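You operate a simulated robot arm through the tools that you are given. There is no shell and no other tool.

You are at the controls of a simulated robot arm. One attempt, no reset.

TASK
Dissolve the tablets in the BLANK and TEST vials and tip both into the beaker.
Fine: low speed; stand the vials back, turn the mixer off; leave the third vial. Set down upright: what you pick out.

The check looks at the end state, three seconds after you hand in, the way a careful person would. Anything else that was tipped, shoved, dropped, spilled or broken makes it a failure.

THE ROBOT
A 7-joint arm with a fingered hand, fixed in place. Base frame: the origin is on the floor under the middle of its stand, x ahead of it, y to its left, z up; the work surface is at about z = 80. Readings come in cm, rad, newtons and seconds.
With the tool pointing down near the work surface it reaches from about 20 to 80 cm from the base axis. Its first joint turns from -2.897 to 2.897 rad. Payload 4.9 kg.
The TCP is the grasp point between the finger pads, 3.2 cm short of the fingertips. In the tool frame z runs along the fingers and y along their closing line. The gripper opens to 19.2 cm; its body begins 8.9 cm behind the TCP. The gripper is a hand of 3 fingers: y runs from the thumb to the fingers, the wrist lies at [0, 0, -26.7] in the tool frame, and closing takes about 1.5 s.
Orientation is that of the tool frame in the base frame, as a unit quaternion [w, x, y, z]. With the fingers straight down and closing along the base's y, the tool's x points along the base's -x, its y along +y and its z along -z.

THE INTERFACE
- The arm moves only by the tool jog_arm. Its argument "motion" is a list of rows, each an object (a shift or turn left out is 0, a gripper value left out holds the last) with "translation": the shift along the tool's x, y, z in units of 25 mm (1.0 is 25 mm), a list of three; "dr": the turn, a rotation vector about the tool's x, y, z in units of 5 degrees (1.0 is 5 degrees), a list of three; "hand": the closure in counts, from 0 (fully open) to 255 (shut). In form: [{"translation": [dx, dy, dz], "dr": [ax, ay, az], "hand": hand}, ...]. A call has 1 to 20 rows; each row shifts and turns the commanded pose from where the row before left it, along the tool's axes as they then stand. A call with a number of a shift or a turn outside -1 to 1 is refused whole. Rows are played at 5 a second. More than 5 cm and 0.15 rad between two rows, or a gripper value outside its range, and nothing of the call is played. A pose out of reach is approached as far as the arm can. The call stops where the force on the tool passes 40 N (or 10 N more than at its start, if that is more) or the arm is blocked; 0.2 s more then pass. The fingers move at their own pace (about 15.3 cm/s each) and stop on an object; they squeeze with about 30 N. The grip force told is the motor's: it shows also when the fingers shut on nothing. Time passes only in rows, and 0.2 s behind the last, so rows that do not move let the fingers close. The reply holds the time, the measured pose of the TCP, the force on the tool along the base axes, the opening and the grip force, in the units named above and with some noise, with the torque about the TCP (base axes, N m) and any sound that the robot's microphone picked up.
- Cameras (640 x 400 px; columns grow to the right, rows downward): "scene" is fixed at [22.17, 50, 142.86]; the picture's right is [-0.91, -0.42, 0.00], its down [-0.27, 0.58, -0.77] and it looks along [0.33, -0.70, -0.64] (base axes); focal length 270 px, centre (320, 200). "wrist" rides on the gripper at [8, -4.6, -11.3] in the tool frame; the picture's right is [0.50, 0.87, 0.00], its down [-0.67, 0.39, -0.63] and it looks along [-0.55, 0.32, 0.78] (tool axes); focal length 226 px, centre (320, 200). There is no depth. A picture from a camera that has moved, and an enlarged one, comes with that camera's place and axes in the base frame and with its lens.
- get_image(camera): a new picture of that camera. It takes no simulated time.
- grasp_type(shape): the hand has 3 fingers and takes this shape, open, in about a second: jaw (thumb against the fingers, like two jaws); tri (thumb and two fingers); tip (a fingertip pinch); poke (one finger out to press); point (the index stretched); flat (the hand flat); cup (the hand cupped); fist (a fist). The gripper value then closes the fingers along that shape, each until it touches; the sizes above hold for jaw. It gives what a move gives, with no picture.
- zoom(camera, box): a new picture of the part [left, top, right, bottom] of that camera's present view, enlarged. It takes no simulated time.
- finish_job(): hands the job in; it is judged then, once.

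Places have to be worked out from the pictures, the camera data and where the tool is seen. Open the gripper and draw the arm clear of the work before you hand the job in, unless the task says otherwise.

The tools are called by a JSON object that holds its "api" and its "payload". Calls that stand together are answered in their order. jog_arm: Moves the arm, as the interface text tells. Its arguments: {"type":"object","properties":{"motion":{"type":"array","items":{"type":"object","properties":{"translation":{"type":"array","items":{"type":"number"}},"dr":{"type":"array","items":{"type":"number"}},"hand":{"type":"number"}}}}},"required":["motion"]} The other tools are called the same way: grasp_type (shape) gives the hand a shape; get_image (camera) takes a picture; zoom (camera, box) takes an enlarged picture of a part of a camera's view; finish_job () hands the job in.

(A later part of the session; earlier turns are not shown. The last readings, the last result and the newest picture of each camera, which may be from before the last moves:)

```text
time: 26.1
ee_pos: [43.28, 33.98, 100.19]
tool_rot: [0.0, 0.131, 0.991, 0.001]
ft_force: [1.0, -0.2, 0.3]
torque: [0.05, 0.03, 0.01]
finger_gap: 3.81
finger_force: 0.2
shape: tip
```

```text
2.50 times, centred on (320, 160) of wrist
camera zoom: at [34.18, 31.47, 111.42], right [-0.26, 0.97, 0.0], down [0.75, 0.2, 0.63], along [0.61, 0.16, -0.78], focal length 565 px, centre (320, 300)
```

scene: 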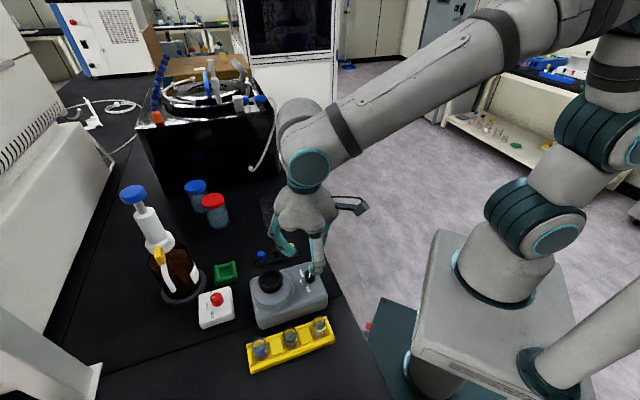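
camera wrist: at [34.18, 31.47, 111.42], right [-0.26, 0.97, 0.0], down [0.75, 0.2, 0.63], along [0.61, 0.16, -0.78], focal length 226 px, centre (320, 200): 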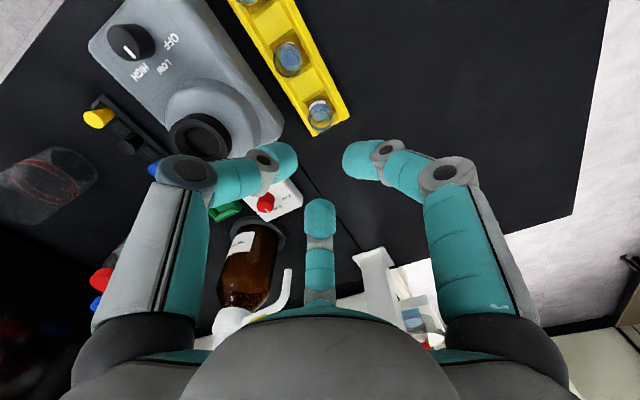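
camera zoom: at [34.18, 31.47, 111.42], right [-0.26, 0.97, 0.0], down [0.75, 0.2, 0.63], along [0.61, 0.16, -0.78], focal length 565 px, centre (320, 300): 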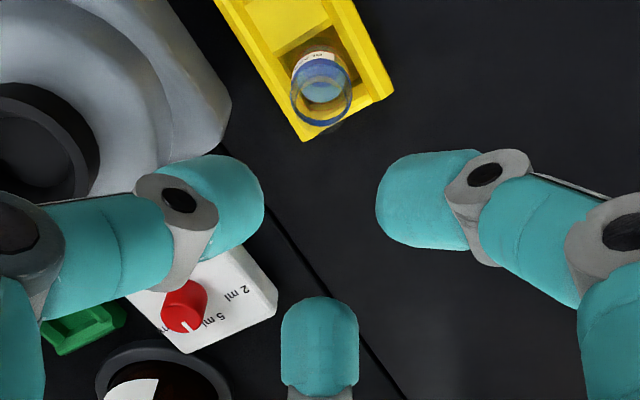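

The vial is on the tool axis to within a couple of millimetres. I'll descend until the fingertips are just above the rim and check.

{"api": "jog_arm", "payload": {"motion": [{"translation": [0.05, 0, 0.8]}, {"translation": [0, 0, 0.8]}, {"translation": [0, 0, 0.8]}, {"translation": [0, 0, 0.6]}, {"translation": [0, 0, 0.4]}, {}]}}

{"api": "zoom", "payload": {"camera": "wrist", "box": [240, 80, 400, 240]}}

{"api": "zoom", "payload": {"camera": "scene", "box": [210, 270, 330, 390]}}

```text
time: 27.5
ee_pos: [43.11, 34.04, 91.75]
tool_rot: [-0.001, 0.13, 0.991, 0.0]
ft_force: [-0.1, 0.1, 0.1]
torque: [0.02, 0.0, 0.03]
finger_gap: 3.78
finger_force: 0.1
shape: tip
```

```text
2.50 times, centred on (320, 160) of wrist
camera zoom: at [34.01, 31.53, 102.99], right [-0.26, 0.97, 0.0], down [0.75, 0.2, 0.63], along [0.61, 0.16, -0.78], focal length 565 px, centre (320, 300)
```

zoom: 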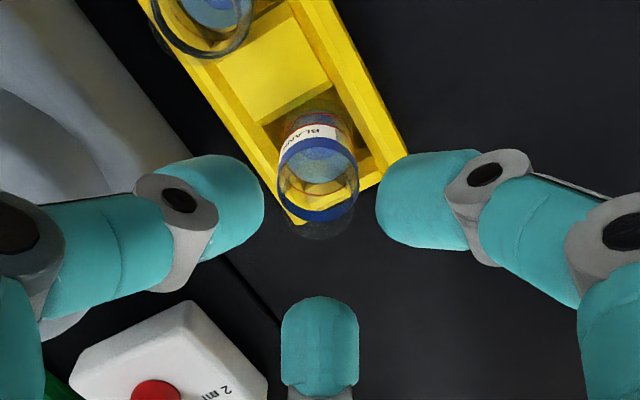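

```text
3.33 times, centred on (270, 330) of scene
camera zoom: at [22.17, 50.0, 142.86], right [-0.91, -0.42, 0.0], down [-0.27, 0.58, -0.77], along [0.33, -0.7, -0.64], focal length 900 px, centre (487, -233)
```

zoom: 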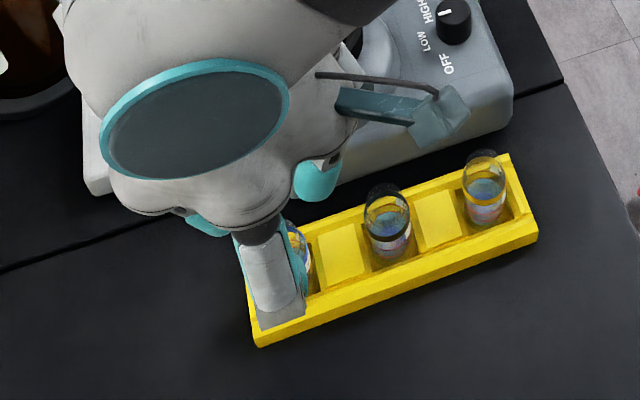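

The rim sits right on the tool axis. I'll lower slowly to about z = 88.5 so the fingertips straddle the upper part of the vial, watching the forces.

{"api": "jog_arm", "payload": {"motion": [{"translation": [0, 0, 0.35]}, {"translation": [0, 0, 0.35]}, {"translation": [0, 0, 0.3]}, {"translation": [0, 0, 0.28]}, {}]}}

{"api": "zoom", "payload": {"camera": "wrist", "box": [220, 80, 420, 260]}}

{"api": "zoom", "payload": {"camera": "scene", "box": [210, 270, 330, 390]}}

```text
time: 28.7
ee_pos: [42.97, 33.98, 88.47]
tool_rot: [0.001, 0.131, 0.991, 0.001]
ft_force: [0.1, -0.4, -0.2]
torque: [-0.04, 0.0, -0.03]
finger_gap: 3.8
finger_force: 0.0
shape: tip
```

```text
2.22 times, centred on (320, 170) of wrist
camera zoom: at [33.99, 31.49, 99.77], right [-0.26, 0.97, 0.0], down [0.75, 0.2, 0.63], along [0.61, 0.16, -0.78], focal length 502 px, centre (320, 267)
```

zoom: 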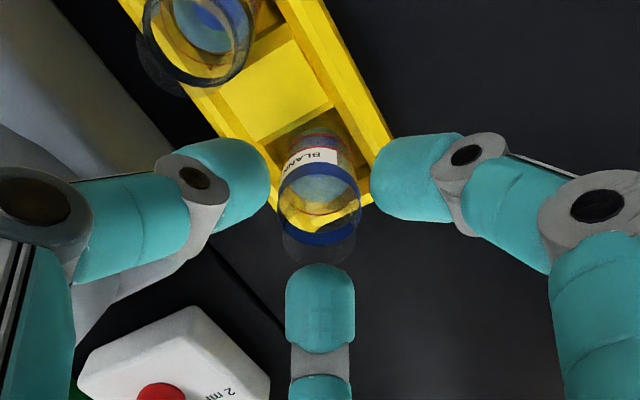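

```text
3.33 times, centred on (270, 330) of scene
camera zoom: at [22.17, 50.0, 142.86], right [-0.91, -0.42, 0.0], down [-0.27, 0.58, -0.77], along [0.33, -0.7, -0.64], focal length 900 px, centre (487, -233)
```

zoom: 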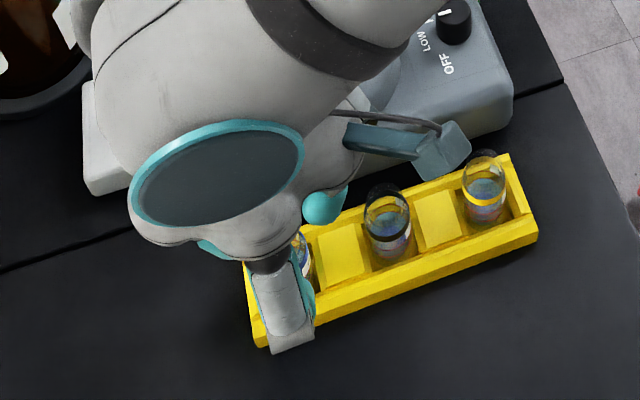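

The vial is centred among the fingers with no contact force. I'll close on it.

{"api": "jog_arm", "payload": {"motion": [{"hand": 215}, {"hand": 225}, {"hand": 235}, {"hand": 245}, {"hand": 255}, {}, {}]}}

{"api": "zoom", "payload": {"camera": "wrist", "box": [220, 80, 420, 260]}}

{"api": "zoom", "payload": {"camera": "scene", "box": [210, 270, 330, 390]}}

```text
time: 30.3
ee_pos: [43.05, 33.85, 88.49]
tool_rot: [0.0, 0.13, 0.991, 0.0]
ft_force: [-0.1, 0.4, -0.9]
torque: [0.0, 0.01, 0.03]
finger_gap: 1.77
finger_force: 29.9
shape: tip
```

```text
2.22 times, centred on (320, 170) of wrist
camera zoom: at [33.99, 31.48, 99.78], right [-0.26, 0.97, 0.0], down [0.75, 0.2, 0.63], along [0.61, 0.16, -0.78], focal length 502 px, centre (320, 267)
```

zoom: 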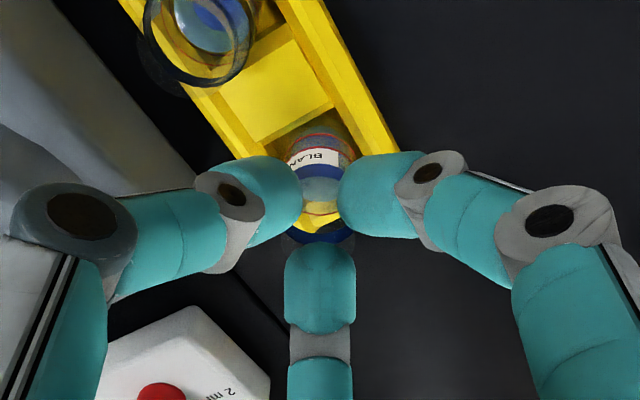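

```text
3.33 times, centred on (270, 330) of scene
camera zoom: at [22.17, 50.0, 142.86], right [-0.91, -0.42, 0.0], down [-0.27, 0.58, -0.77], along [0.33, -0.7, -0.64], focal length 900 px, centre (487, -233)
```

zoom: 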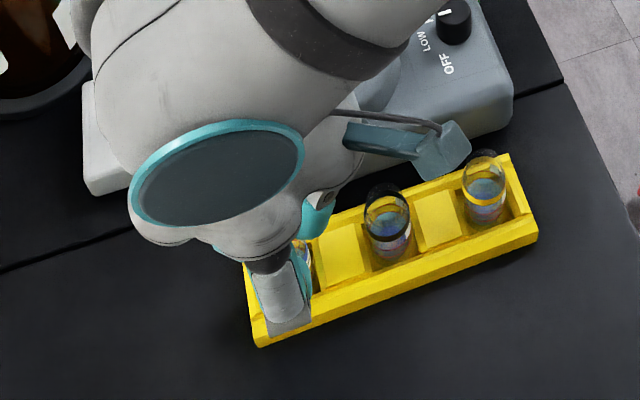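

The grip reads about 30 N with the vial in place at TCP z = 88.5. I'll lift straight up to z = 98 and check that the vial comes along upright.

{"api": "jog_arm", "payload": {"motion": [{"translation": [0, 0, -0.2]}, {"translation": [0, 0, -0.4]}, {"translation": [0, 0, -0.6]}, {"translation": [0, 0, -0.8]}, {"translation": [0, 0, -0.9]}, {"translation": [0, 0, -0.9]}, {}]}}

{"api": "zoom", "payload": {"camera": "wrist", "box": [220, 80, 420, 260]}}

{"api": "zoom", "payload": {"camera": "scene", "box": [210, 240, 360, 390]}}

```text
time: 31.9
ee_pos: [43.18, 33.76, 97.86]
tool_rot: [0.001, 0.131, 0.991, 0.0]
ft_force: [-0.3, -0.3, -0.3]
torque: [0.01, 0.0, 0.01]
finger_gap: 1.79
finger_force: 30.2
shape: tip
```

```text
2.22 times, centred on (320, 170) of wrist
camera zoom: at [34.04, 31.28, 109.15], right [-0.26, 0.97, 0.0], down [0.75, 0.2, 0.63], along [0.61, 0.16, -0.78], focal length 502 px, centre (320, 267)
```

zoom: 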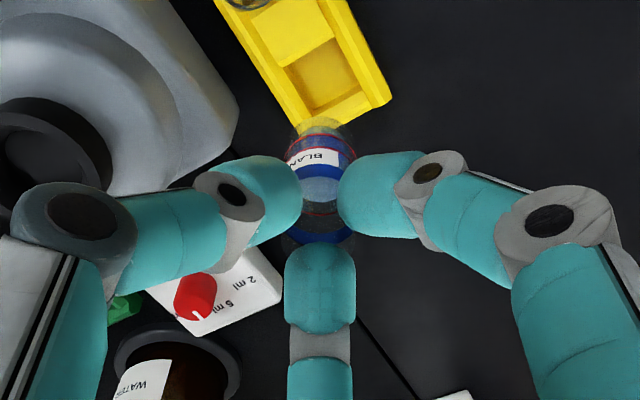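

```text
2.67 times, centred on (285, 315) of scene
camera zoom: at [22.17, 50.0, 142.86], right [-0.91, -0.42, 0.0], down [-0.27, 0.58, -0.77], along [0.33, -0.7, -0.64], focal length 720 px, centre (413, -107)
```

zoom: 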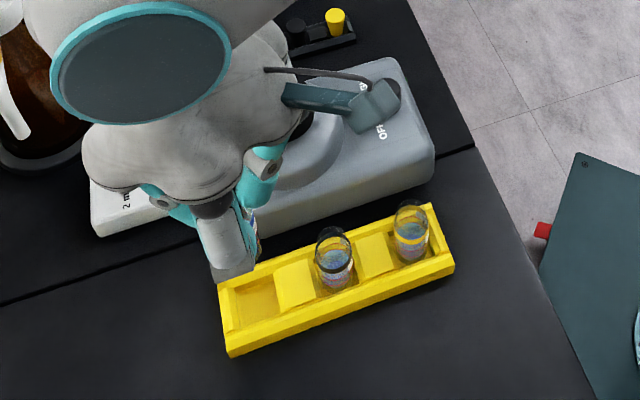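

BLANK is lifted cleanly and its slot is empty. I'll raise it above cup height and move near the mixer cup so I can see exactly where the cup is.

{"api": "jog_arm", "payload": {"motion": [{"translation": [0, 0, -0.55]}, {"translation": [0, 0, -0.55]}, {"translation": [0, 0, -0.54]}, {"translation": [-0.3, -0.26, 0]}, {"translation": [-0.45, -0.39, 0]}, {"translation": [-0.5, -0.43, 0]}, {"translation": [-0.5, -0.43, 0]}, {"translation": [-0.5, -0.43, 0]}, {"translation": [-0.5, -0.43, 0]}, {"translation": [-0.45, -0.39, 0]}, {"translation": [-0.3, -0.26, 0]}, {"translation": [-0.14, -0.12, 0]}, {}]}}

{"api": "get_image", "payload": {"camera": "wrist"}}

{"api": "zoom", "payload": {"camera": "wrist", "box": [260, 50, 380, 190]}}

{"api": "zoom", "payload": {"camera": "scene", "box": [210, 200, 360, 350]}}

```text
time: 34.7
ee_pos: [49.74, 24.03, 102.33]
tool_rot: [0.001, 0.13, 0.991, 0.001]
ft_force: [-0.7, 0.9, 0.5]
torque: [-0.01, -0.01, -0.02]
finger_gap: 1.73
finger_force: 30.4
shape: tip
```

```text
taken
camera wrist: at [40.72, 21.52, 113.4], right [-0.26, 0.97, 0.0], down [0.75, 0.2, 0.63], along [0.61, 0.16, -0.78], focal length 226 px, centre (320, 200)
```

wrist: 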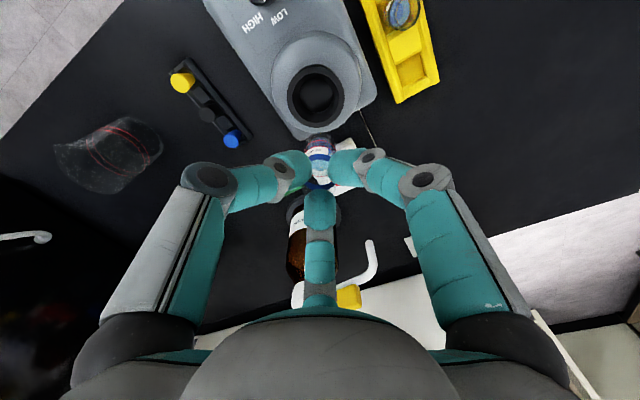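

```text
2.86 times, centred on (320, 120) of wrist
camera zoom: at [40.72, 21.52, 113.4], right [-0.26, 0.97, 0.0], down [0.75, 0.2, 0.63], along [0.61, 0.16, -0.78], focal length 646 px, centre (320, 429)
```

zoom: 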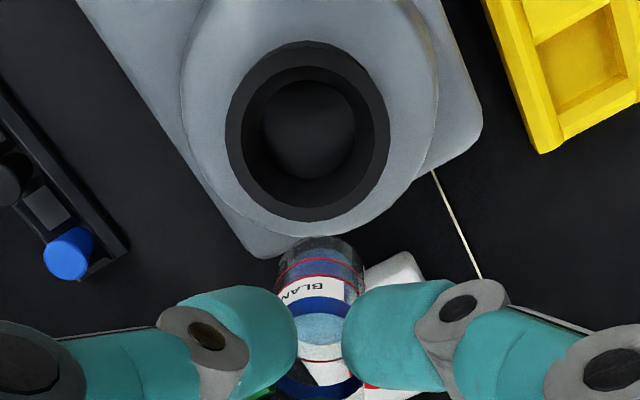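

```text
2.67 times, centred on (285, 275) of scene
camera zoom: at [22.17, 50.0, 142.86], right [-0.91, -0.42, 0.0], down [-0.27, 0.58, -0.77], along [0.33, -0.7, -0.64], focal length 720 px, centre (413, 0)
```

zoom: 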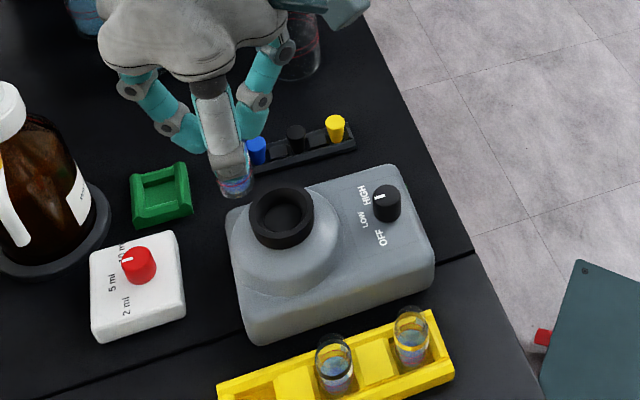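

The cup centre works out at about (46.85, 22.78), with the rim near z = 90.6 and the floor near 89.1. I'll move over it, then check alignment.

{"api": "jog_arm", "payload": {"motion": [{"translation": [0.2, -0.148, 0]}, {"translation": [0.284, -0.21, 0]}, {"translation": [0.284, -0.21, 0]}, {"translation": [0.2, -0.147, 0]}, {"translation": [0, 0, 0.3]}, {"translation": [0, 0, 0.5]}, {"translation": [0, 0, 0.4]}, {}]}}

{"api": "zoom", "payload": {"camera": "wrist", "box": [240, 80, 400, 240]}}

{"api": "zoom", "payload": {"camera": "scene", "box": [230, 220, 330, 320]}}

```text
time: 36.5
ee_pos: [47.01, 22.85, 99.1]
tool_rot: [-0.001, 0.13, 0.991, 0.0]
ft_force: [0.2, -0.4, -1.0]
torque: [-0.03, 0.03, 0.0]
finger_gap: 1.77
finger_force: 30.1
shape: tip
```

```text
2.50 times, centred on (320, 160) of wrist
camera zoom: at [37.98, 20.48, 110.35], right [-0.26, 0.97, 0.0], down [0.75, 0.2, 0.63], along [0.61, 0.16, -0.78], focal length 565 px, centre (320, 300)
```

zoom: 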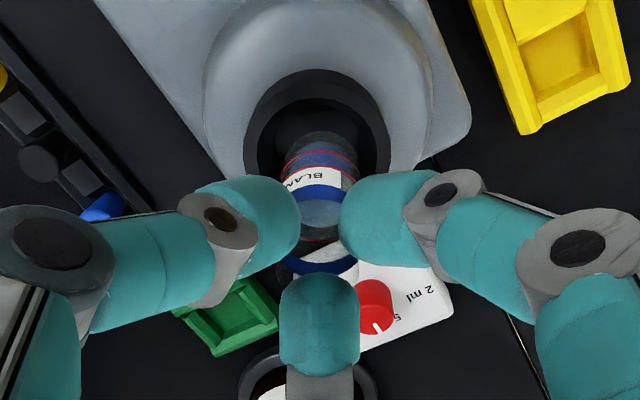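

```text
4.00 times, centred on (280, 270) of scene
camera zoom: at [22.17, 50.0, 142.86], right [-0.91, -0.42, 0.0], down [-0.27, 0.58, -0.77], along [0.33, -0.7, -0.64], focal length 1079 px, centre (480, -80)
```

zoom: 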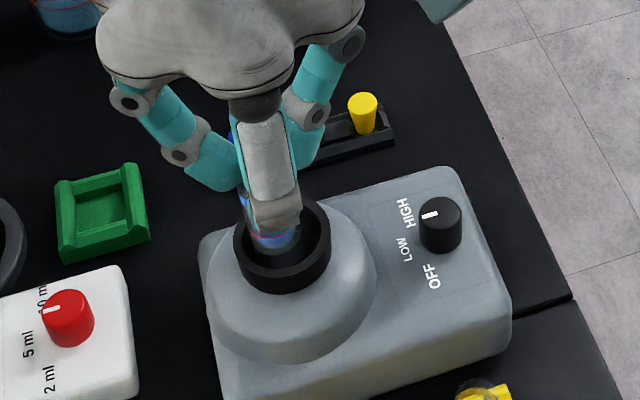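

The vial is aligned over the cup. I'll lower it in small steps and watch for seating force or sound.

{"api": "jog_arm", "payload": {"motion": [{"translation": [0, 0, 0.3]}, {"translation": [0, 0, 0.3]}, {"translation": [0, 0, 0.2]}, {"translation": [0, 0, 0.1]}, {}]}}

{"api": "zoom", "payload": {"camera": "scene", "box": [230, 220, 330, 320]}}

{"api": "zoom", "payload": {"camera": "wrist", "box": [240, 80, 400, 240]}}

```text
time: 37.7
ee_pos: [47.04, 22.88, 97.03]
tool_rot: [0.001, 0.131, 0.991, 0.001]
ft_force: [1.0, 2.9, 7.2]
torque: [0.3, -0.18, 0.03]
finger_gap: 1.71
finger_force: 30.2
shape: tip
```

```text
4.00 times, centred on (280, 270) of scene
camera zoom: at [22.17, 50.0, 142.86], right [-0.91, -0.42, 0.0], down [-0.27, 0.58, -0.77], along [0.33, -0.7, -0.64], focal length 1079 px, centre (480, -80)
```

zoom: 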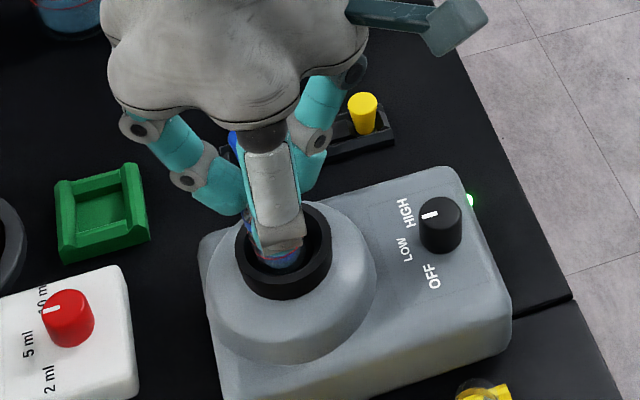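

```text
2.50 times, centred on (320, 160) of wrist
camera zoom: at [37.97, 20.41, 108.28], right [-0.26, 0.97, 0.0], down [0.75, 0.2, 0.63], along [0.61, 0.16, -0.77], focal length 565 px, centre (320, 300)
```

zoom: 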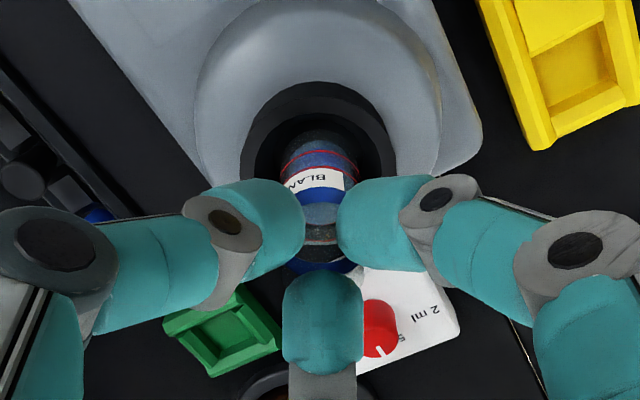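

The mixer's green light is now lit and the seating force is about 7 N, so it is running at LOW. I'll hold the vial in place and watch the contents.

{"api": "jog_arm", "payload": {"motion": [{}, {}, {}, {}, {}, {}, {}, {}, {}, {}, {}, {}, {}, {}, {}]}}

{"api": "zoom", "payload": {"camera": "wrist", "box": [280, 120, 360, 200]}}

{"api": "zoom", "payload": {"camera": "scene", "box": [230, 220, 330, 320]}}

```text
time: 40.9
ee_pos: [46.98, 22.88, 96.93]
tool_rot: [0.001, 0.131, 0.991, -0.001]
ft_force: [3.4, 3.2, 16.0]
torque: [0.41, -0.46, 0.03]
finger_gap: 1.73
finger_force: 29.7
shape: tip
```

```text
5.00 times, centred on (320, 160) of wrist
camera zoom: at [37.94, 20.38, 108.24], right [-0.26, 0.97, 0.0], down [0.75, 0.2, 0.63], along [0.61, 0.16, -0.77], focal length 1130 px, centre (320, 400)
```

zoom: 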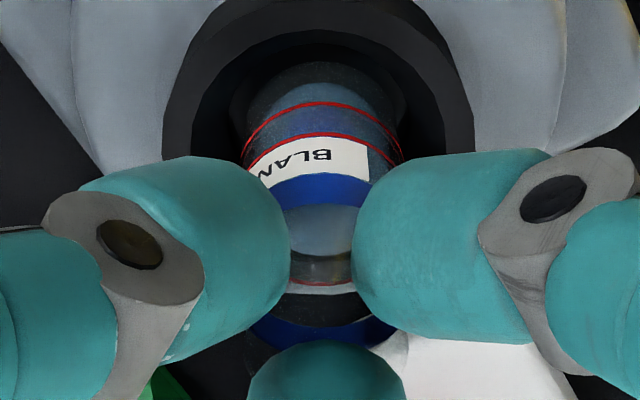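

```text
4.00 times, centred on (280, 270) of scene
camera zoom: at [22.17, 50.0, 142.86], right [-0.91, -0.42, 0.0], down [-0.27, 0.58, -0.77], along [0.33, -0.7, -0.64], focal length 1079 px, centre (480, -80)
```

zoom: 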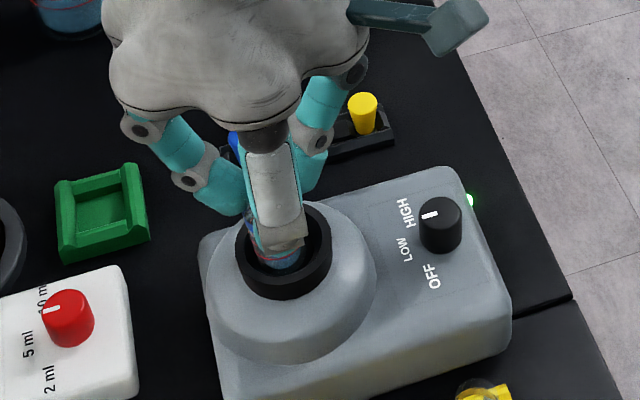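

The light is still on and the force has settled at about 16 N. I'll ease up 1 mm and keep mixing for a few more seconds.

{"api": "jog_arm", "payload": {"motion": [{"translation": [0, 0, -0.04]}, {}, {}, {}, {}, {}, {}, {}, {}, {}, {}, {}, {}, {}, {}, {}, {}, {}, {}, {}]}}

{"api": "zoom", "payload": {"camera": "wrist", "box": [280, 120, 360, 200]}}

{"api": "zoom", "payload": {"camera": "scene", "box": [260, 255, 310, 305]}}

```text
time: 45.1
ee_pos: [46.98, 22.82, 97.01]
tool_rot: [0.0, 0.13, 0.991, 0.0]
ft_force: [4.1, 4.1, 8.1]
torque: [0.36, -0.35, 0.02]
finger_gap: 1.72
finger_force: 29.3
shape: tip
```

```text
5.00 times, centred on (320, 160) of wrist
camera zoom: at [37.95, 20.38, 108.29], right [-0.26, 0.97, 0.0], down [0.75, 0.2, 0.63], along [0.61, 0.16, -0.78], focal length 1130 px, centre (320, 400)
```

zoom: 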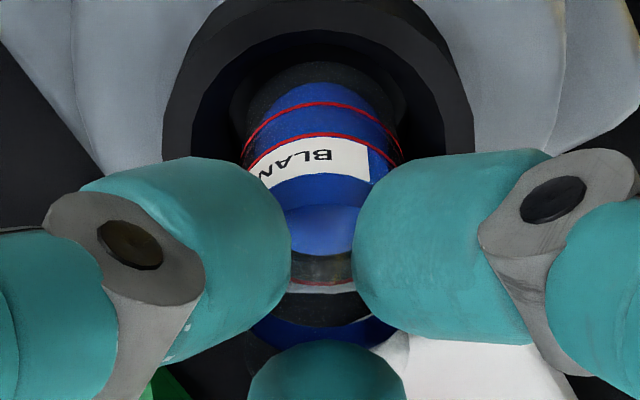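

```text
8.00 times, centred on (285, 280) of scene
camera zoom: at [22.17, 50.0, 142.86], right [-0.91, -0.42, 0.0], down [-0.27, 0.58, -0.77], along [0.33, -0.7, -0.64], focal length 2159 px, centre (600, -440)
```

zoom: 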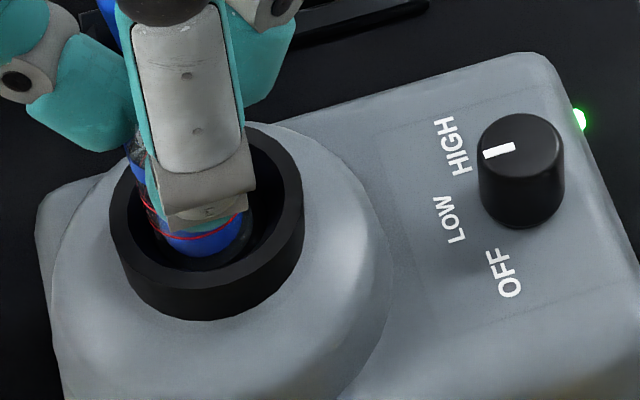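

The liquid has turned a uniform strong blue, so the tablet looks dissolved. I'll hold about 3 s more to be sure nothing is left.

{"api": "jog_arm", "payload": {"motion": [{}, {}, {}, {}, {}, {}, {}, {}, {}, {}, {}, {}, {}, {}, {}, {}]}}

{"api": "zoom", "payload": {"camera": "wrist", "box": [280, 120, 360, 200]}}

```text
time: 48.5
ee_pos: [47.07, 22.91, 96.99]
tool_rot: [0.0, 0.131, 0.991, 0.0]
ft_force: [3.3, 4.2, 7.5]
torque: [0.35, -0.36, 0.0]
finger_gap: 1.75
finger_force: 29.9
shape: tip
```

```text
5.00 times, centred on (320, 160) of wrist
camera zoom: at [37.95, 20.38, 108.29], right [-0.26, 0.97, 0.0], down [0.75, 0.2, 0.63], along [0.61, 0.16, -0.78], focal length 1130 px, centre (320, 400)
```

zoom: 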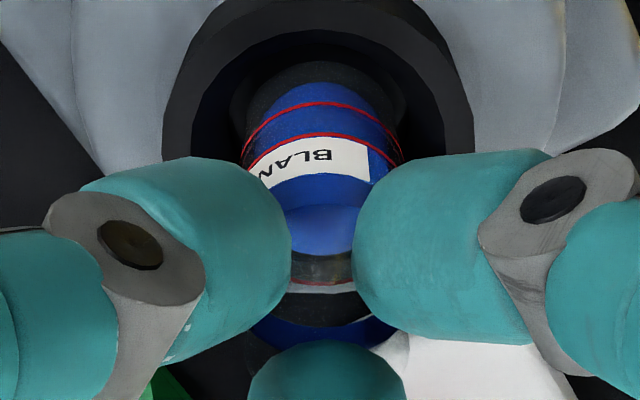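

The colour is stable, so BLANK is dissolved. I'll lift straight out of the cup and carry it upright toward the beaker at a safe height.

{"api": "jog_arm", "payload": {"motion": [{"translation": [0, 0, -0.2]}, {"translation": [0, 0, -0.5]}, {"translation": [0, 0, -0.7]}, {"translation": [0, 0, -0.7]}, {"translation": [0, 0, -0.7]}, {}]}}

{"api": "jog_arm", "payload": {"motion": [{"translation": [-0.3, -0.268, -0.086]}, {"translation": [-0.609, -0.536, -0.171]}, {"translation": [-0.609, -0.536, -0.171]}, {"translation": [-0.609, -0.536, -0.171]}, {"translation": [-0.609, -0.536, -0.171]}, {"translation": [-0.609, -0.536, -0.171]}, {"translation": [-0.609, -0.536, -0.171]}, {"translation": [-0.609, -0.536, -0.171]}, {"translation": [-0.609, -0.536, -0.171]}, {"translation": [-0.609, -0.536, -0.171]}, {"translation": [-0.609, -0.536, -0.171]}, {"translation": [-0.609, -0.536, -0.171]}, {"translation": [-0.609, -0.536, -0.171]}, {"translation": [-0.609, -0.536, -0.171]}, {"translation": [-0.309, -0.268, -0.085]}, {}]}}

{"api": "get_image", "payload": {"camera": "wrist"}}

{"api": "get_image", "payload": {"camera": "scene"}}

{"api": "zoom", "payload": {"camera": "wrist", "box": [250, 30, 390, 190]}}

```text
time: 49.9
ee_pos: [47.16, 22.77, 103.91]
tool_rot: [0.0, 0.13, 0.992, 0.0]
ft_force: [-0.1, -0.6, -1.0]
torque: [0.03, 0.0, 0.02]
finger_gap: 1.71
finger_force: 30.0
shape: tip
```

```text
time: 53.3
ee_pos: [62.66, -0.6, 109.93]
tool_rot: [0.001, 0.131, 0.991, 0.0]
ft_force: [0.0, 0.2, -0.7]
torque: [-0.01, -0.01, 0.02]
finger_gap: 1.69
finger_force: 30.2
shape: tip
```

```text
taken
camera wrist: at [53.55, -3.13, 121.24], right [-0.26, 0.97, 0.0], down [0.75, 0.2, 0.63], along [0.61, 0.16, -0.78], focal length 226 px, centre (320, 200)
```

wrist: 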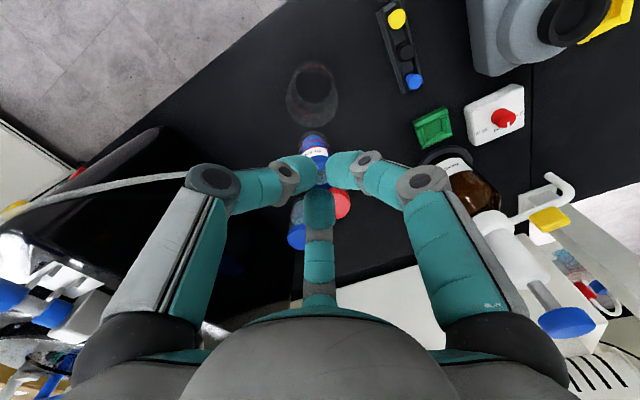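

```text
taken
```

scene: 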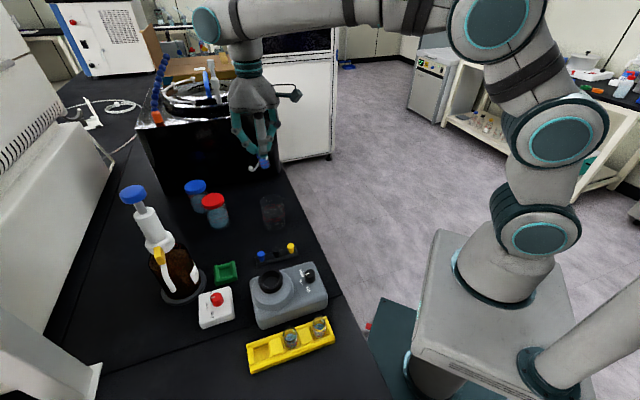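

```text
2.50 times, centred on (320, 110) of wrist
camera zoom: at [53.55, -3.13, 121.24], right [-0.26, 0.97, 0.0], down [0.75, 0.2, 0.63], along [0.61, 0.16, -0.78], focal length 565 px, centre (320, 425)
```

zoom: 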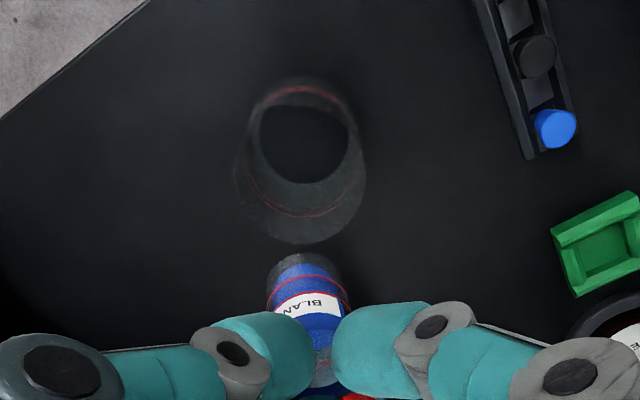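

The beaker is centred at about (62.3, −1.8), with its rim near z = 90.2 and radius about 3.4. I'll yaw 30° so finger B points along the tilt direction (toward +x+y) and position the TCP slightly behind the beaker centre, still upright.

{"api": "jog_arm", "payload": {"motion": [{"dr": [0, 0, -1]}, {"dr": [0, 0, -1]}, {"dr": [0, 0, -1]}, {"dr": [0, 0, -1]}, {"dr": [0, 0, -1]}, {"dr": [0, 0, -1]}, {"translation": [0.23, -0.223, 0.6]}, {"translation": [0.23, -0.223, 0.6]}, {"translation": [0.23, -0.222, 0.6]}, {}]}}

{"api": "zoom", "payload": {"camera": "wrist", "box": [240, 50, 400, 210]}}

{"api": "zoom", "payload": {"camera": "scene", "box": [170, 90, 340, 260]}}

```text
time: 55.5
ee_pos: [61.61, -3.06, 105.41]
tool_rot: [0.0, -0.13, 0.991, 0.0]
ft_force: [-0.3, 0.1, -0.2]
torque: [-0.04, 0.03, -0.01]
finger_gap: 1.71
finger_force: 30.2
shape: tip
```

```text
2.50 times, centred on (320, 130) of wrist
camera zoom: at [54.91, -9.55, 116.68], right [-0.71, 0.71, 0.0], down [0.55, 0.55, 0.63], along [0.45, 0.45, -0.78], focal length 565 px, centre (320, 375)
```

zoom: 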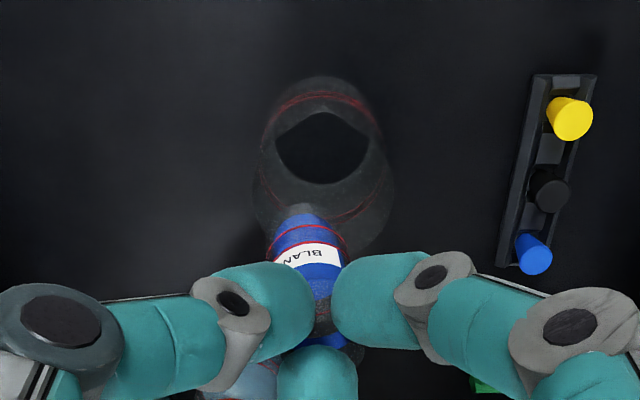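

```text
2.35 times, centred on (255, 175) of scene
camera zoom: at [22.17, 50.0, 142.86], right [-0.91, -0.42, 0.0], down [-0.27, 0.58, -0.77], along [0.33, -0.7, -0.64], focal length 635 px, centre (473, 259)
```

zoom: 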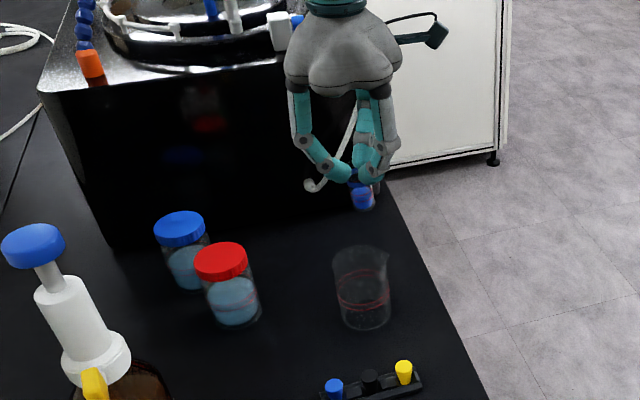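

The beaker is centred laterally under the vial, with the TCP about 1.5 cm behind its centre. I'll tilt the first 40°, below the pouring angle, at this height to verify the arm follows.

{"api": "jog_arm", "payload": {"motion": [{"dr": [-0.25, -0.433, 0]}, {"dr": [-0.5, -0.866, 0]}, {"dr": [-0.5, -0.866, 0]}, {"dr": [-0.5, -0.866, 0]}, {"dr": [-0.5, -0.866, 0]}, {"dr": [-0.5, -0.866, 0]}, {"dr": [-0.5, -0.866, 0]}, {"dr": [-0.5, -0.866, 0]}, {"dr": [-0.25, -0.433, 0]}, {}]}}

{"api": "get_image", "payload": {"camera": "scene"}}

{"api": "get_image", "payload": {"camera": "wrist"}}

```text
time: 57.7
ee_pos: [61.43, -2.84, 105.46]
tool_rot: [0.272, -0.123, 0.931, 0.209]
ft_force: [0.5, -0.1, 0.1]
torque: [0.0, 0.02, -0.01]
finger_gap: 1.67
finger_force: 30.1
shape: tip
```

```text
taken
```

scene: 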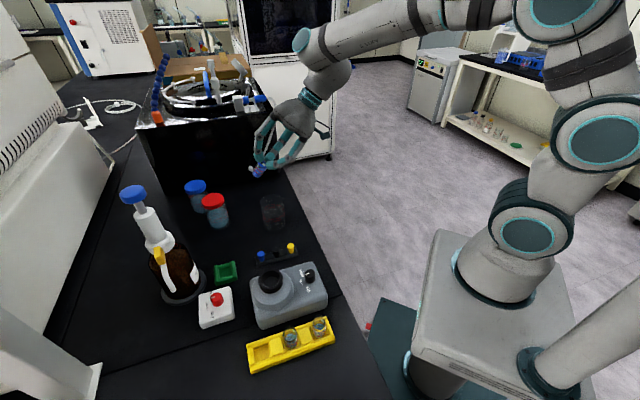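

```text
taken
camera wrist: at [51.11, -13.05, 108.21], right [-0.71, 0.71, 0.0], down [0.13, 0.13, 0.98], along [0.69, 0.69, -0.19], focal length 226 px, centre (320, 200)
```

wrist: 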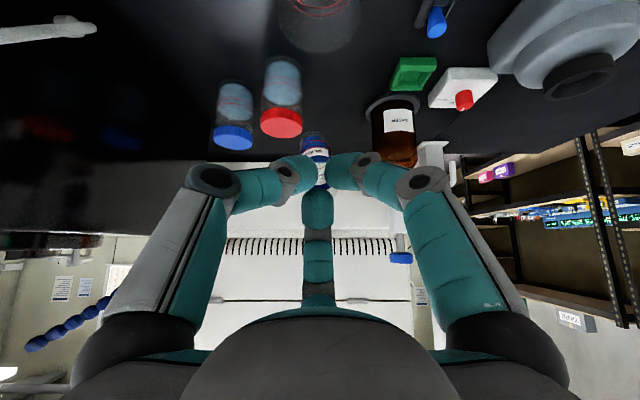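

Tilting works with the TCP steady. I'll tilt to 55°, lower to about z = 98 over the beaker, then go to 65° and about 96.5, just at the start of pouring.

{"api": "jog_arm", "payload": {"motion": [{"dr": [-0.5, -0.866, 0]}, {"dr": [-0.5, -0.866, 0]}, {"dr": [-0.5, -0.866, 0]}, {"translation": [0.525, -0.303, 0.425]}, {"translation": [0.525, -0.303, 0.425]}, {"translation": [0.525, -0.303, 0.425]}, {"translation": [0.525, -0.303, 0.425]}, {}]}}

{"api": "zoom", "payload": {"camera": "scene", "box": [200, 110, 350, 260]}}

{"api": "get_image", "payload": {"camera": "wrist"}}

```text
time: 59.5
ee_pos: [61.42, -2.95, 98.27]
tool_rot: [0.367, -0.115, 0.88, 0.28]
ft_force: [0.1, -0.8, -0.6]
torque: [0.0, -0.01, -0.05]
finger_gap: 1.68
finger_force: 30.3
shape: tip
```

```text
2.67 times, centred on (275, 185) of scene
camera zoom: at [22.17, 50.0, 142.86], right [-0.91, -0.42, 0.0], down [-0.27, 0.58, -0.77], along [0.33, -0.7, -0.64], focal length 720 px, centre (440, 240)
```

zoom: 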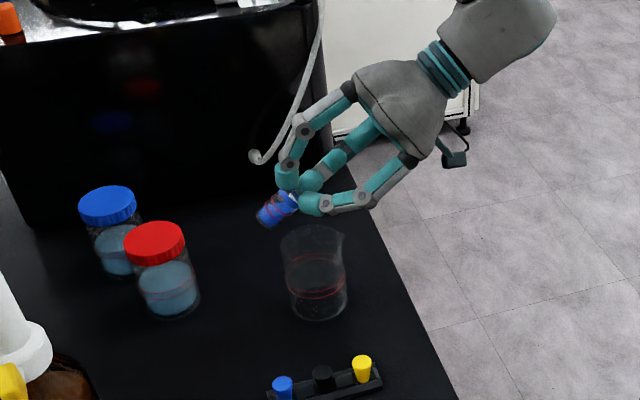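

```text
taken
camera wrist: at [51.07, -13.29, 97.13], right [-0.71, 0.71, 0.0], down [-0.05, -0.05, 1.0], along [0.71, 0.71, 0.07], focal length 226 px, centre (320, 200)
```

wrist: 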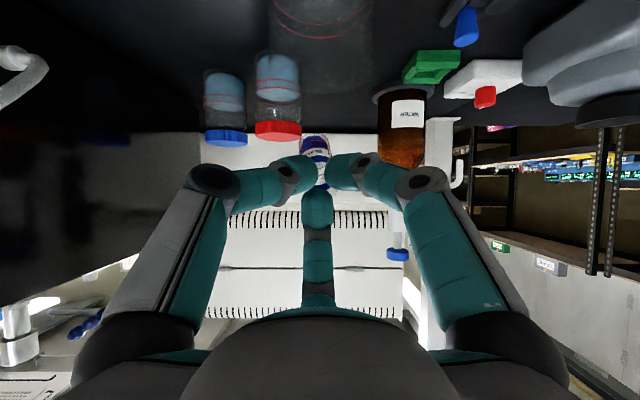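

The pose is good: the vial is over the beaker at 55°, with nothing poured yet. I'll tilt to 65°, lower to about 96.5, then pour slowly to 90°.

{"api": "jog_arm", "payload": {"motion": [{"dr": [-0.5, -0.866, 0]}, {"translation": [0.534, -0.308, 0.288]}, {"dr": [-0.5, -0.866, 0]}, {}, {"dr": [-0.25, -0.433, 0]}, {"dr": [-0.25, -0.433, 0]}, {"dr": [-0.25, -0.433, 0]}, {"dr": [-0.25, -0.433, 0]}, {}]}}

{"api": "zoom", "payload": {"camera": "scene", "box": [220, 130, 320, 240]}}

```text
time: 61.5
ee_pos: [62.49, -3.24, 98.32]
tool_rot: [0.479, -0.102, 0.789, 0.372]
ft_force: [-0.1, -0.2, -0.5]
torque: [0.03, 0.03, 0.01]
finger_gap: 1.68
finger_force: 29.8
shape: tip
out of reach, approached as far as the arm can: row 7, 8
```

```text
3.64 times, centred on (270, 185) of scene
camera zoom: at [22.17, 50.0, 142.86], right [-0.91, -0.42, 0.0], down [-0.27, 0.58, -0.77], along [0.33, -0.7, -0.64], focal length 981 px, centre (502, 254)
```

zoom: 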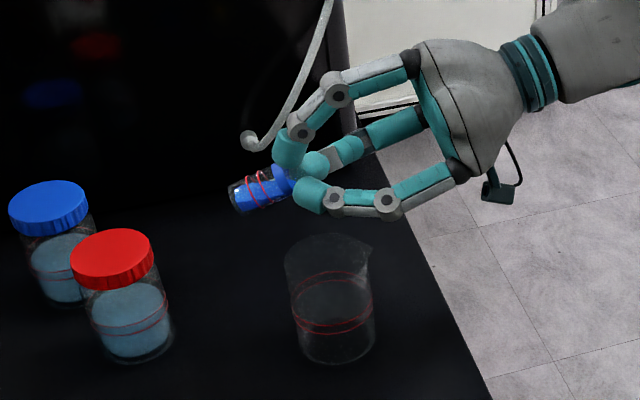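

The arm hit a joint limit near 73° in this hand roll, and nothing has poured. I'll back out upright and use finger A as the upper finger instead, which should use much less wrist roll and keeps the camera on top.

{"api": "jog_arm", "payload": {"motion": [{"dr": [0.25, 0.433, 0]}, {"dr": [0.25, 0.433, 0]}, {"dr": [0.25, 0.433, 0]}, {"dr": [0.25, 0.433, 0]}, {"translation": [-0.628, 0.362, -0.339]}, {"translation": [-0.628, 0.362, -0.339]}, {"translation": [-0.628, 0.362, -0.339]}, {"translation": [-0.628, 0.362, -0.339]}, {}]}}

{"api": "zoom", "payload": {"camera": "scene", "box": [220, 110, 320, 240]}}

```text
time: 63.5
ee_pos: [62.28, -3.26, 106.38]
tool_rot: [0.426, -0.111, 0.836, 0.328]
ft_force: [0.1, 0.3, -0.4]
torque: [-0.01, 0.0, 0.01]
finger_gap: 1.71
finger_force: 30.3
shape: tip
```

```text
3.08 times, centred on (270, 175) of scene
camera zoom: at [22.17, 50.0, 142.86], right [-0.91, -0.42, 0.0], down [-0.27, 0.58, -0.77], along [0.33, -0.7, -0.64], focal length 830 px, centre (474, 277)
```

zoom: 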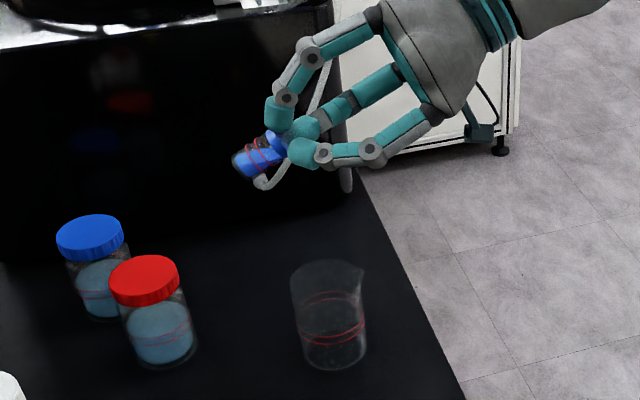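

Still at 65° and clear of the beaker. I'll untilt to upright here, then roll the hand 120° clockwise.

{"api": "jog_arm", "payload": {"motion": [{"dr": [0.5, 0.866, 0]}, {"dr": [0.5, 0.866, 0]}, {"dr": [0.5, 0.866, 0]}, {"dr": [0.5, 0.866, 0]}, {"dr": [0.5, 0.866, 0]}, {"dr": [0.5, 0.866, 0]}, {"dr": [0.5, 0.866, 0]}, {"dr": [0.5, 0.866, 0]}, {"dr": [0.5, 0.866, 0]}, {"dr": [0.5, 0.866, 0]}, {"dr": [0.5, 0.866, 0]}, {"dr": [0.5, 0.866, 0]}, {"dr": [0.5, 0.866, 0]}, {}]}}

{"api": "jog_arm", "payload": {"motion": [{"dr": [0, 0, 1]}, {"dr": [0, 0, 1]}, {"dr": [0, 0, 1]}, {"dr": [0, 0, 1]}, {"dr": [0, 0, 1]}, {"dr": [0, 0, 1]}, {"dr": [0, 0, 1]}, {"dr": [0, 0, 1]}, {"dr": [0, 0, 1]}, {"dr": [0, 0, 1]}, {"dr": [0, 0, 1]}, {"dr": [0, 0, 1]}, {}]}}

{"api": "jog_arm", "payload": {"motion": [{"dr": [0, 0, 1]}, {"dr": [0, 0, 1]}, {"dr": [0, 0, 1]}, {"dr": [0, 0, 1]}, {"dr": [0, 0, 1]}, {"dr": [0, 0, 1]}, {"dr": [0, 0, 1]}, {"dr": [0, 0, 1]}, {"dr": [0, 0, 1]}, {"dr": [0, 0, 1]}, {"dr": [0, 0, 1]}, {"dr": [0, 0, 1]}, {}]}}

{"api": "get_image", "payload": {"camera": "wrist"}}

{"api": "get_image", "payload": {"camera": "scene"}}

```text
time: 66.5
ee_pos: [62.34, -3.37, 106.28]
tool_rot: [-0.001, -0.13, 0.992, -0.001]
ft_force: [0.0, -0.8, 0.0]
torque: [-0.03, -0.02, -0.02]
finger_gap: 1.68
finger_force: 30.4
shape: tip
```

```text
time: 69.3
ee_pos: [62.44, -3.24, 106.38]
tool_rot: [0.0, 0.384, 0.923, 0.0]
ft_force: [0.0, 0.6, -0.1]
torque: [-0.03, -0.02, -0.01]
finger_gap: 1.71
finger_force: 29.9
shape: tip
```

```text
time: 72.1
ee_pos: [62.51, -3.37, 106.33]
tool_rot: [0.001, 0.794, 0.609, -0.001]
ft_force: [-1.0, 0.2, -0.3]
torque: [0.03, -0.01, -0.01]
finger_gap: 1.69
finger_force: 29.8
shape: tip
```

```text
taken
camera wrist: at [59.94, 5.53, 117.64], right [0.97, 0.26, 0.0], down [0.2, -0.75, 0.63], along [0.16, -0.61, -0.78], focal length 226 px, centre (320, 200)
```

wrist: 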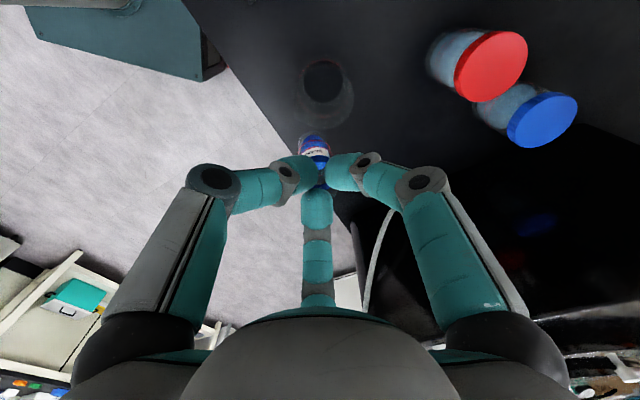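

```text
taken
```

scene: 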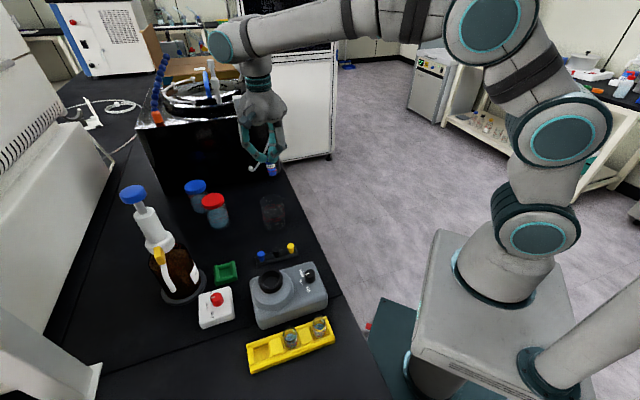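

The roll is done and the vial is still upright. I'll shift back behind the beaker centre, tilt 55° toward finger A and lower to about z = 98.

{"api": "jog_arm", "payload": {"motion": [{"translation": [0.1, -0.437, 0]}, {"dr": [-0.25, 0.433, 0]}, {"dr": [-0.5, 0.866, 0]}, {"dr": [-0.5, 0.866, 0]}, {"dr": [-0.5, 0.866, 0]}, {"dr": [-0.5, 0.866, 0]}, {"dr": [-0.5, 0.866, 0]}, {"dr": [-0.5, 0.866, 0]}, {"dr": [-0.5, 0.866, 0]}, {"dr": [-0.5, 0.866, 0]}, {"dr": [-0.5, 0.866, 0]}, {"dr": [-0.5, 0.866, 0]}, {"dr": [-0.25, 0.433, 0]}, {"translation": [-0.589, -0.34, 0.476]}, {"translation": [-0.589, -0.34, 0.476]}, {"translation": [-0.589, -0.34, 0.476]}, {"translation": [-0.589, -0.34, 0.476]}, {}]}}

{"api": "get_image", "payload": {"camera": "wrist"}}

{"api": "zoom", "payload": {"camera": "scene", "box": [200, 110, 350, 260]}}

```text
time: 75.9
ee_pos: [61.47, -2.9, 97.95]
tool_rot: [-0.06, 0.704, 0.54, 0.458]
ft_force: [0.4, -0.4, -0.7]
torque: [-0.03, 0.02, 0.01]
finger_gap: 1.67
finger_force: 30.1
shape: tip
```

```text
taken
camera wrist: at [51.09, -2.06, 108.17], right [0.7, 0.0, 0.71], down [-0.05, -1.0, 0.04], along [0.71, -0.07, -0.7], focal length 226 px, centre (320, 200)
```

wrist: 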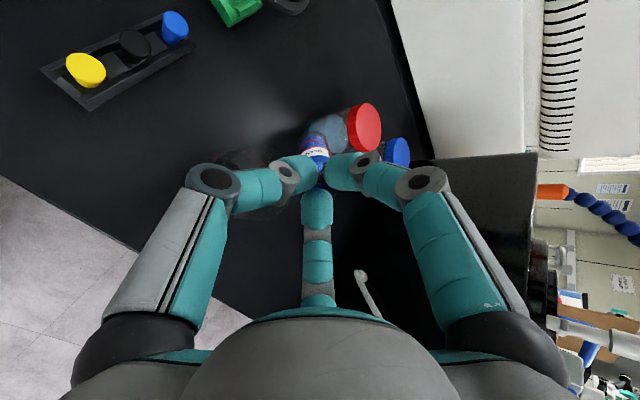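

```text
2.67 times, centred on (275, 185) of scene
camera zoom: at [22.17, 50.0, 142.86], right [-0.91, -0.42, 0.0], down [-0.27, 0.58, -0.77], along [0.33, -0.7, -0.64], focal length 720 px, centre (440, 240)
```

zoom: 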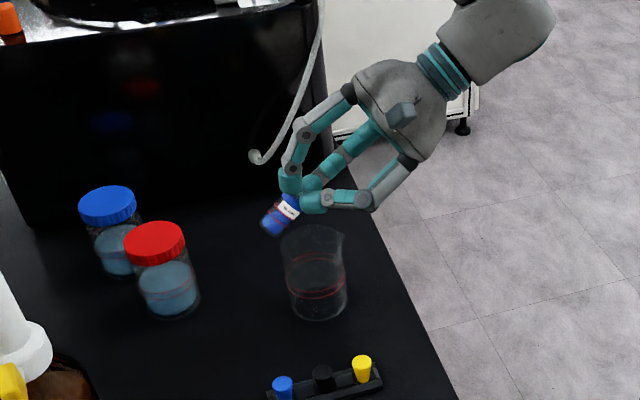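

No joint limit this time. I'll continue to 65°, lower to about 96.5, and step slowly to 75° to start the pour, checking before going further.

{"api": "jog_arm", "payload": {"motion": [{"dr": [-0.5, 0.866, 0]}, {"dr": [-0.5, 0.866, 0]}, {"translation": [-0.44, -0.254, 0.237]}, {}, {"dr": [-0.25, 0.433, 0]}, {"dr": [-0.25, 0.433, 0]}, {"dr": [-0.25, 0.433, 0]}, {"dr": [-0.25, 0.433, 0]}, {}]}}

{"api": "zoom", "payload": {"camera": "scene", "box": [220, 140, 310, 240]}}

{"api": "zoom", "payload": {"camera": "wrist", "box": [220, 100, 400, 260]}}

```text
time: 77.9
ee_pos: [61.42, -2.82, 96.68]
tool_rot: [-0.079, 0.629, 0.482, 0.604]
ft_force: [0.6, 0.2, 0.5]
torque: [0.0, -0.02, 0.01]
finger_gap: 1.69
finger_force: 30.2
shape: tip
```

```text
4.00 times, centred on (265, 190) of scene
camera zoom: at [22.17, 50.0, 142.86], right [-0.91, -0.42, 0.0], down [-0.27, 0.58, -0.77], along [0.33, -0.7, -0.64], focal length 1079 px, centre (540, 240)
```

zoom: 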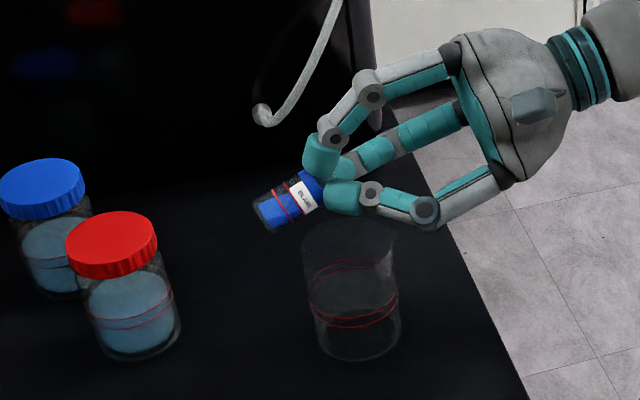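

```text
2.50 times, centred on (310, 180) of wrist
camera zoom: at [48.83, -4.12, 104.0], right [0.51, -0.2, 0.84], down [-0.03, -0.98, -0.21], along [0.86, 0.09, -0.5], focal length 565 px, centre (345, 250)
```

zoom: 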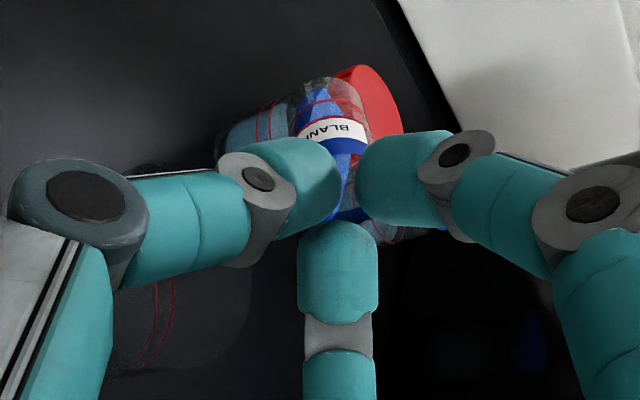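

At 75° the liquid has spread along the lower wall toward the lip, and the beaker is directly below the mouth. I'll continue slowly to 90°.

{"api": "jog_arm", "payload": {"motion": [{"dr": [-0.25, 0.433, 0]}, {"dr": [-0.25, 0.433, 0]}, {"dr": [-0.25, 0.433, 0]}, {}, {"dr": [-0.25, 0.433, 0]}, {"dr": [-0.25, 0.433, 0]}, {"dr": [-0.25, 0.433, 0]}, {}, {}]}}

{"api": "zoom", "payload": {"camera": "scene", "box": [220, 140, 310, 240]}}

{"api": "zoom", "payload": {"camera": "wrist", "box": [180, 100, 380, 280]}}

```text
time: 79.9
ee_pos: [61.37, -2.69, 96.7]
tool_rot: [-0.092, 0.56, 0.431, 0.701]
ft_force: [1.3, 0.8, -0.6]
torque: [0.02, 0.02, 0.01]
finger_gap: 1.7
finger_force: 29.9
shape: tip
```

```text
4.00 times, centred on (265, 190) of scene
camera zoom: at [22.17, 50.0, 142.86], right [-0.91, -0.42, 0.0], down [-0.27, 0.58, -0.77], along [0.33, -0.7, -0.64], focal length 1079 px, centre (540, 240)
```

zoom: 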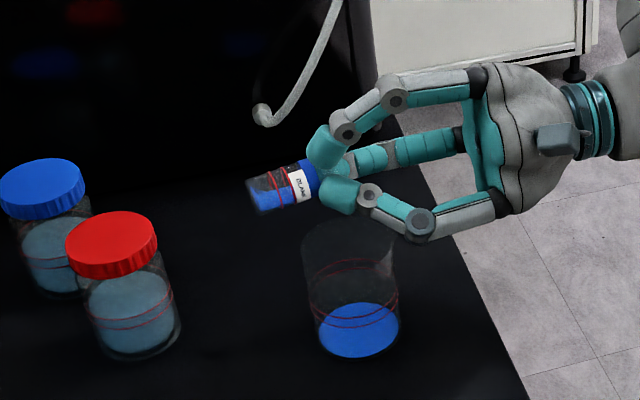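

```text
2.22 times, centred on (280, 190) of wrist
camera zoom: at [47.69, -5.21, 101.23], right [0.35, -0.35, 0.87], down [0.03, -0.92, -0.39], along [0.94, 0.16, -0.31], focal length 502 px, centre (409, 222)
```

zoom: 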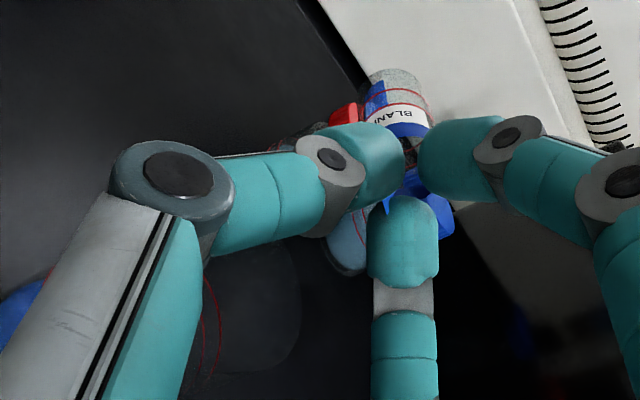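

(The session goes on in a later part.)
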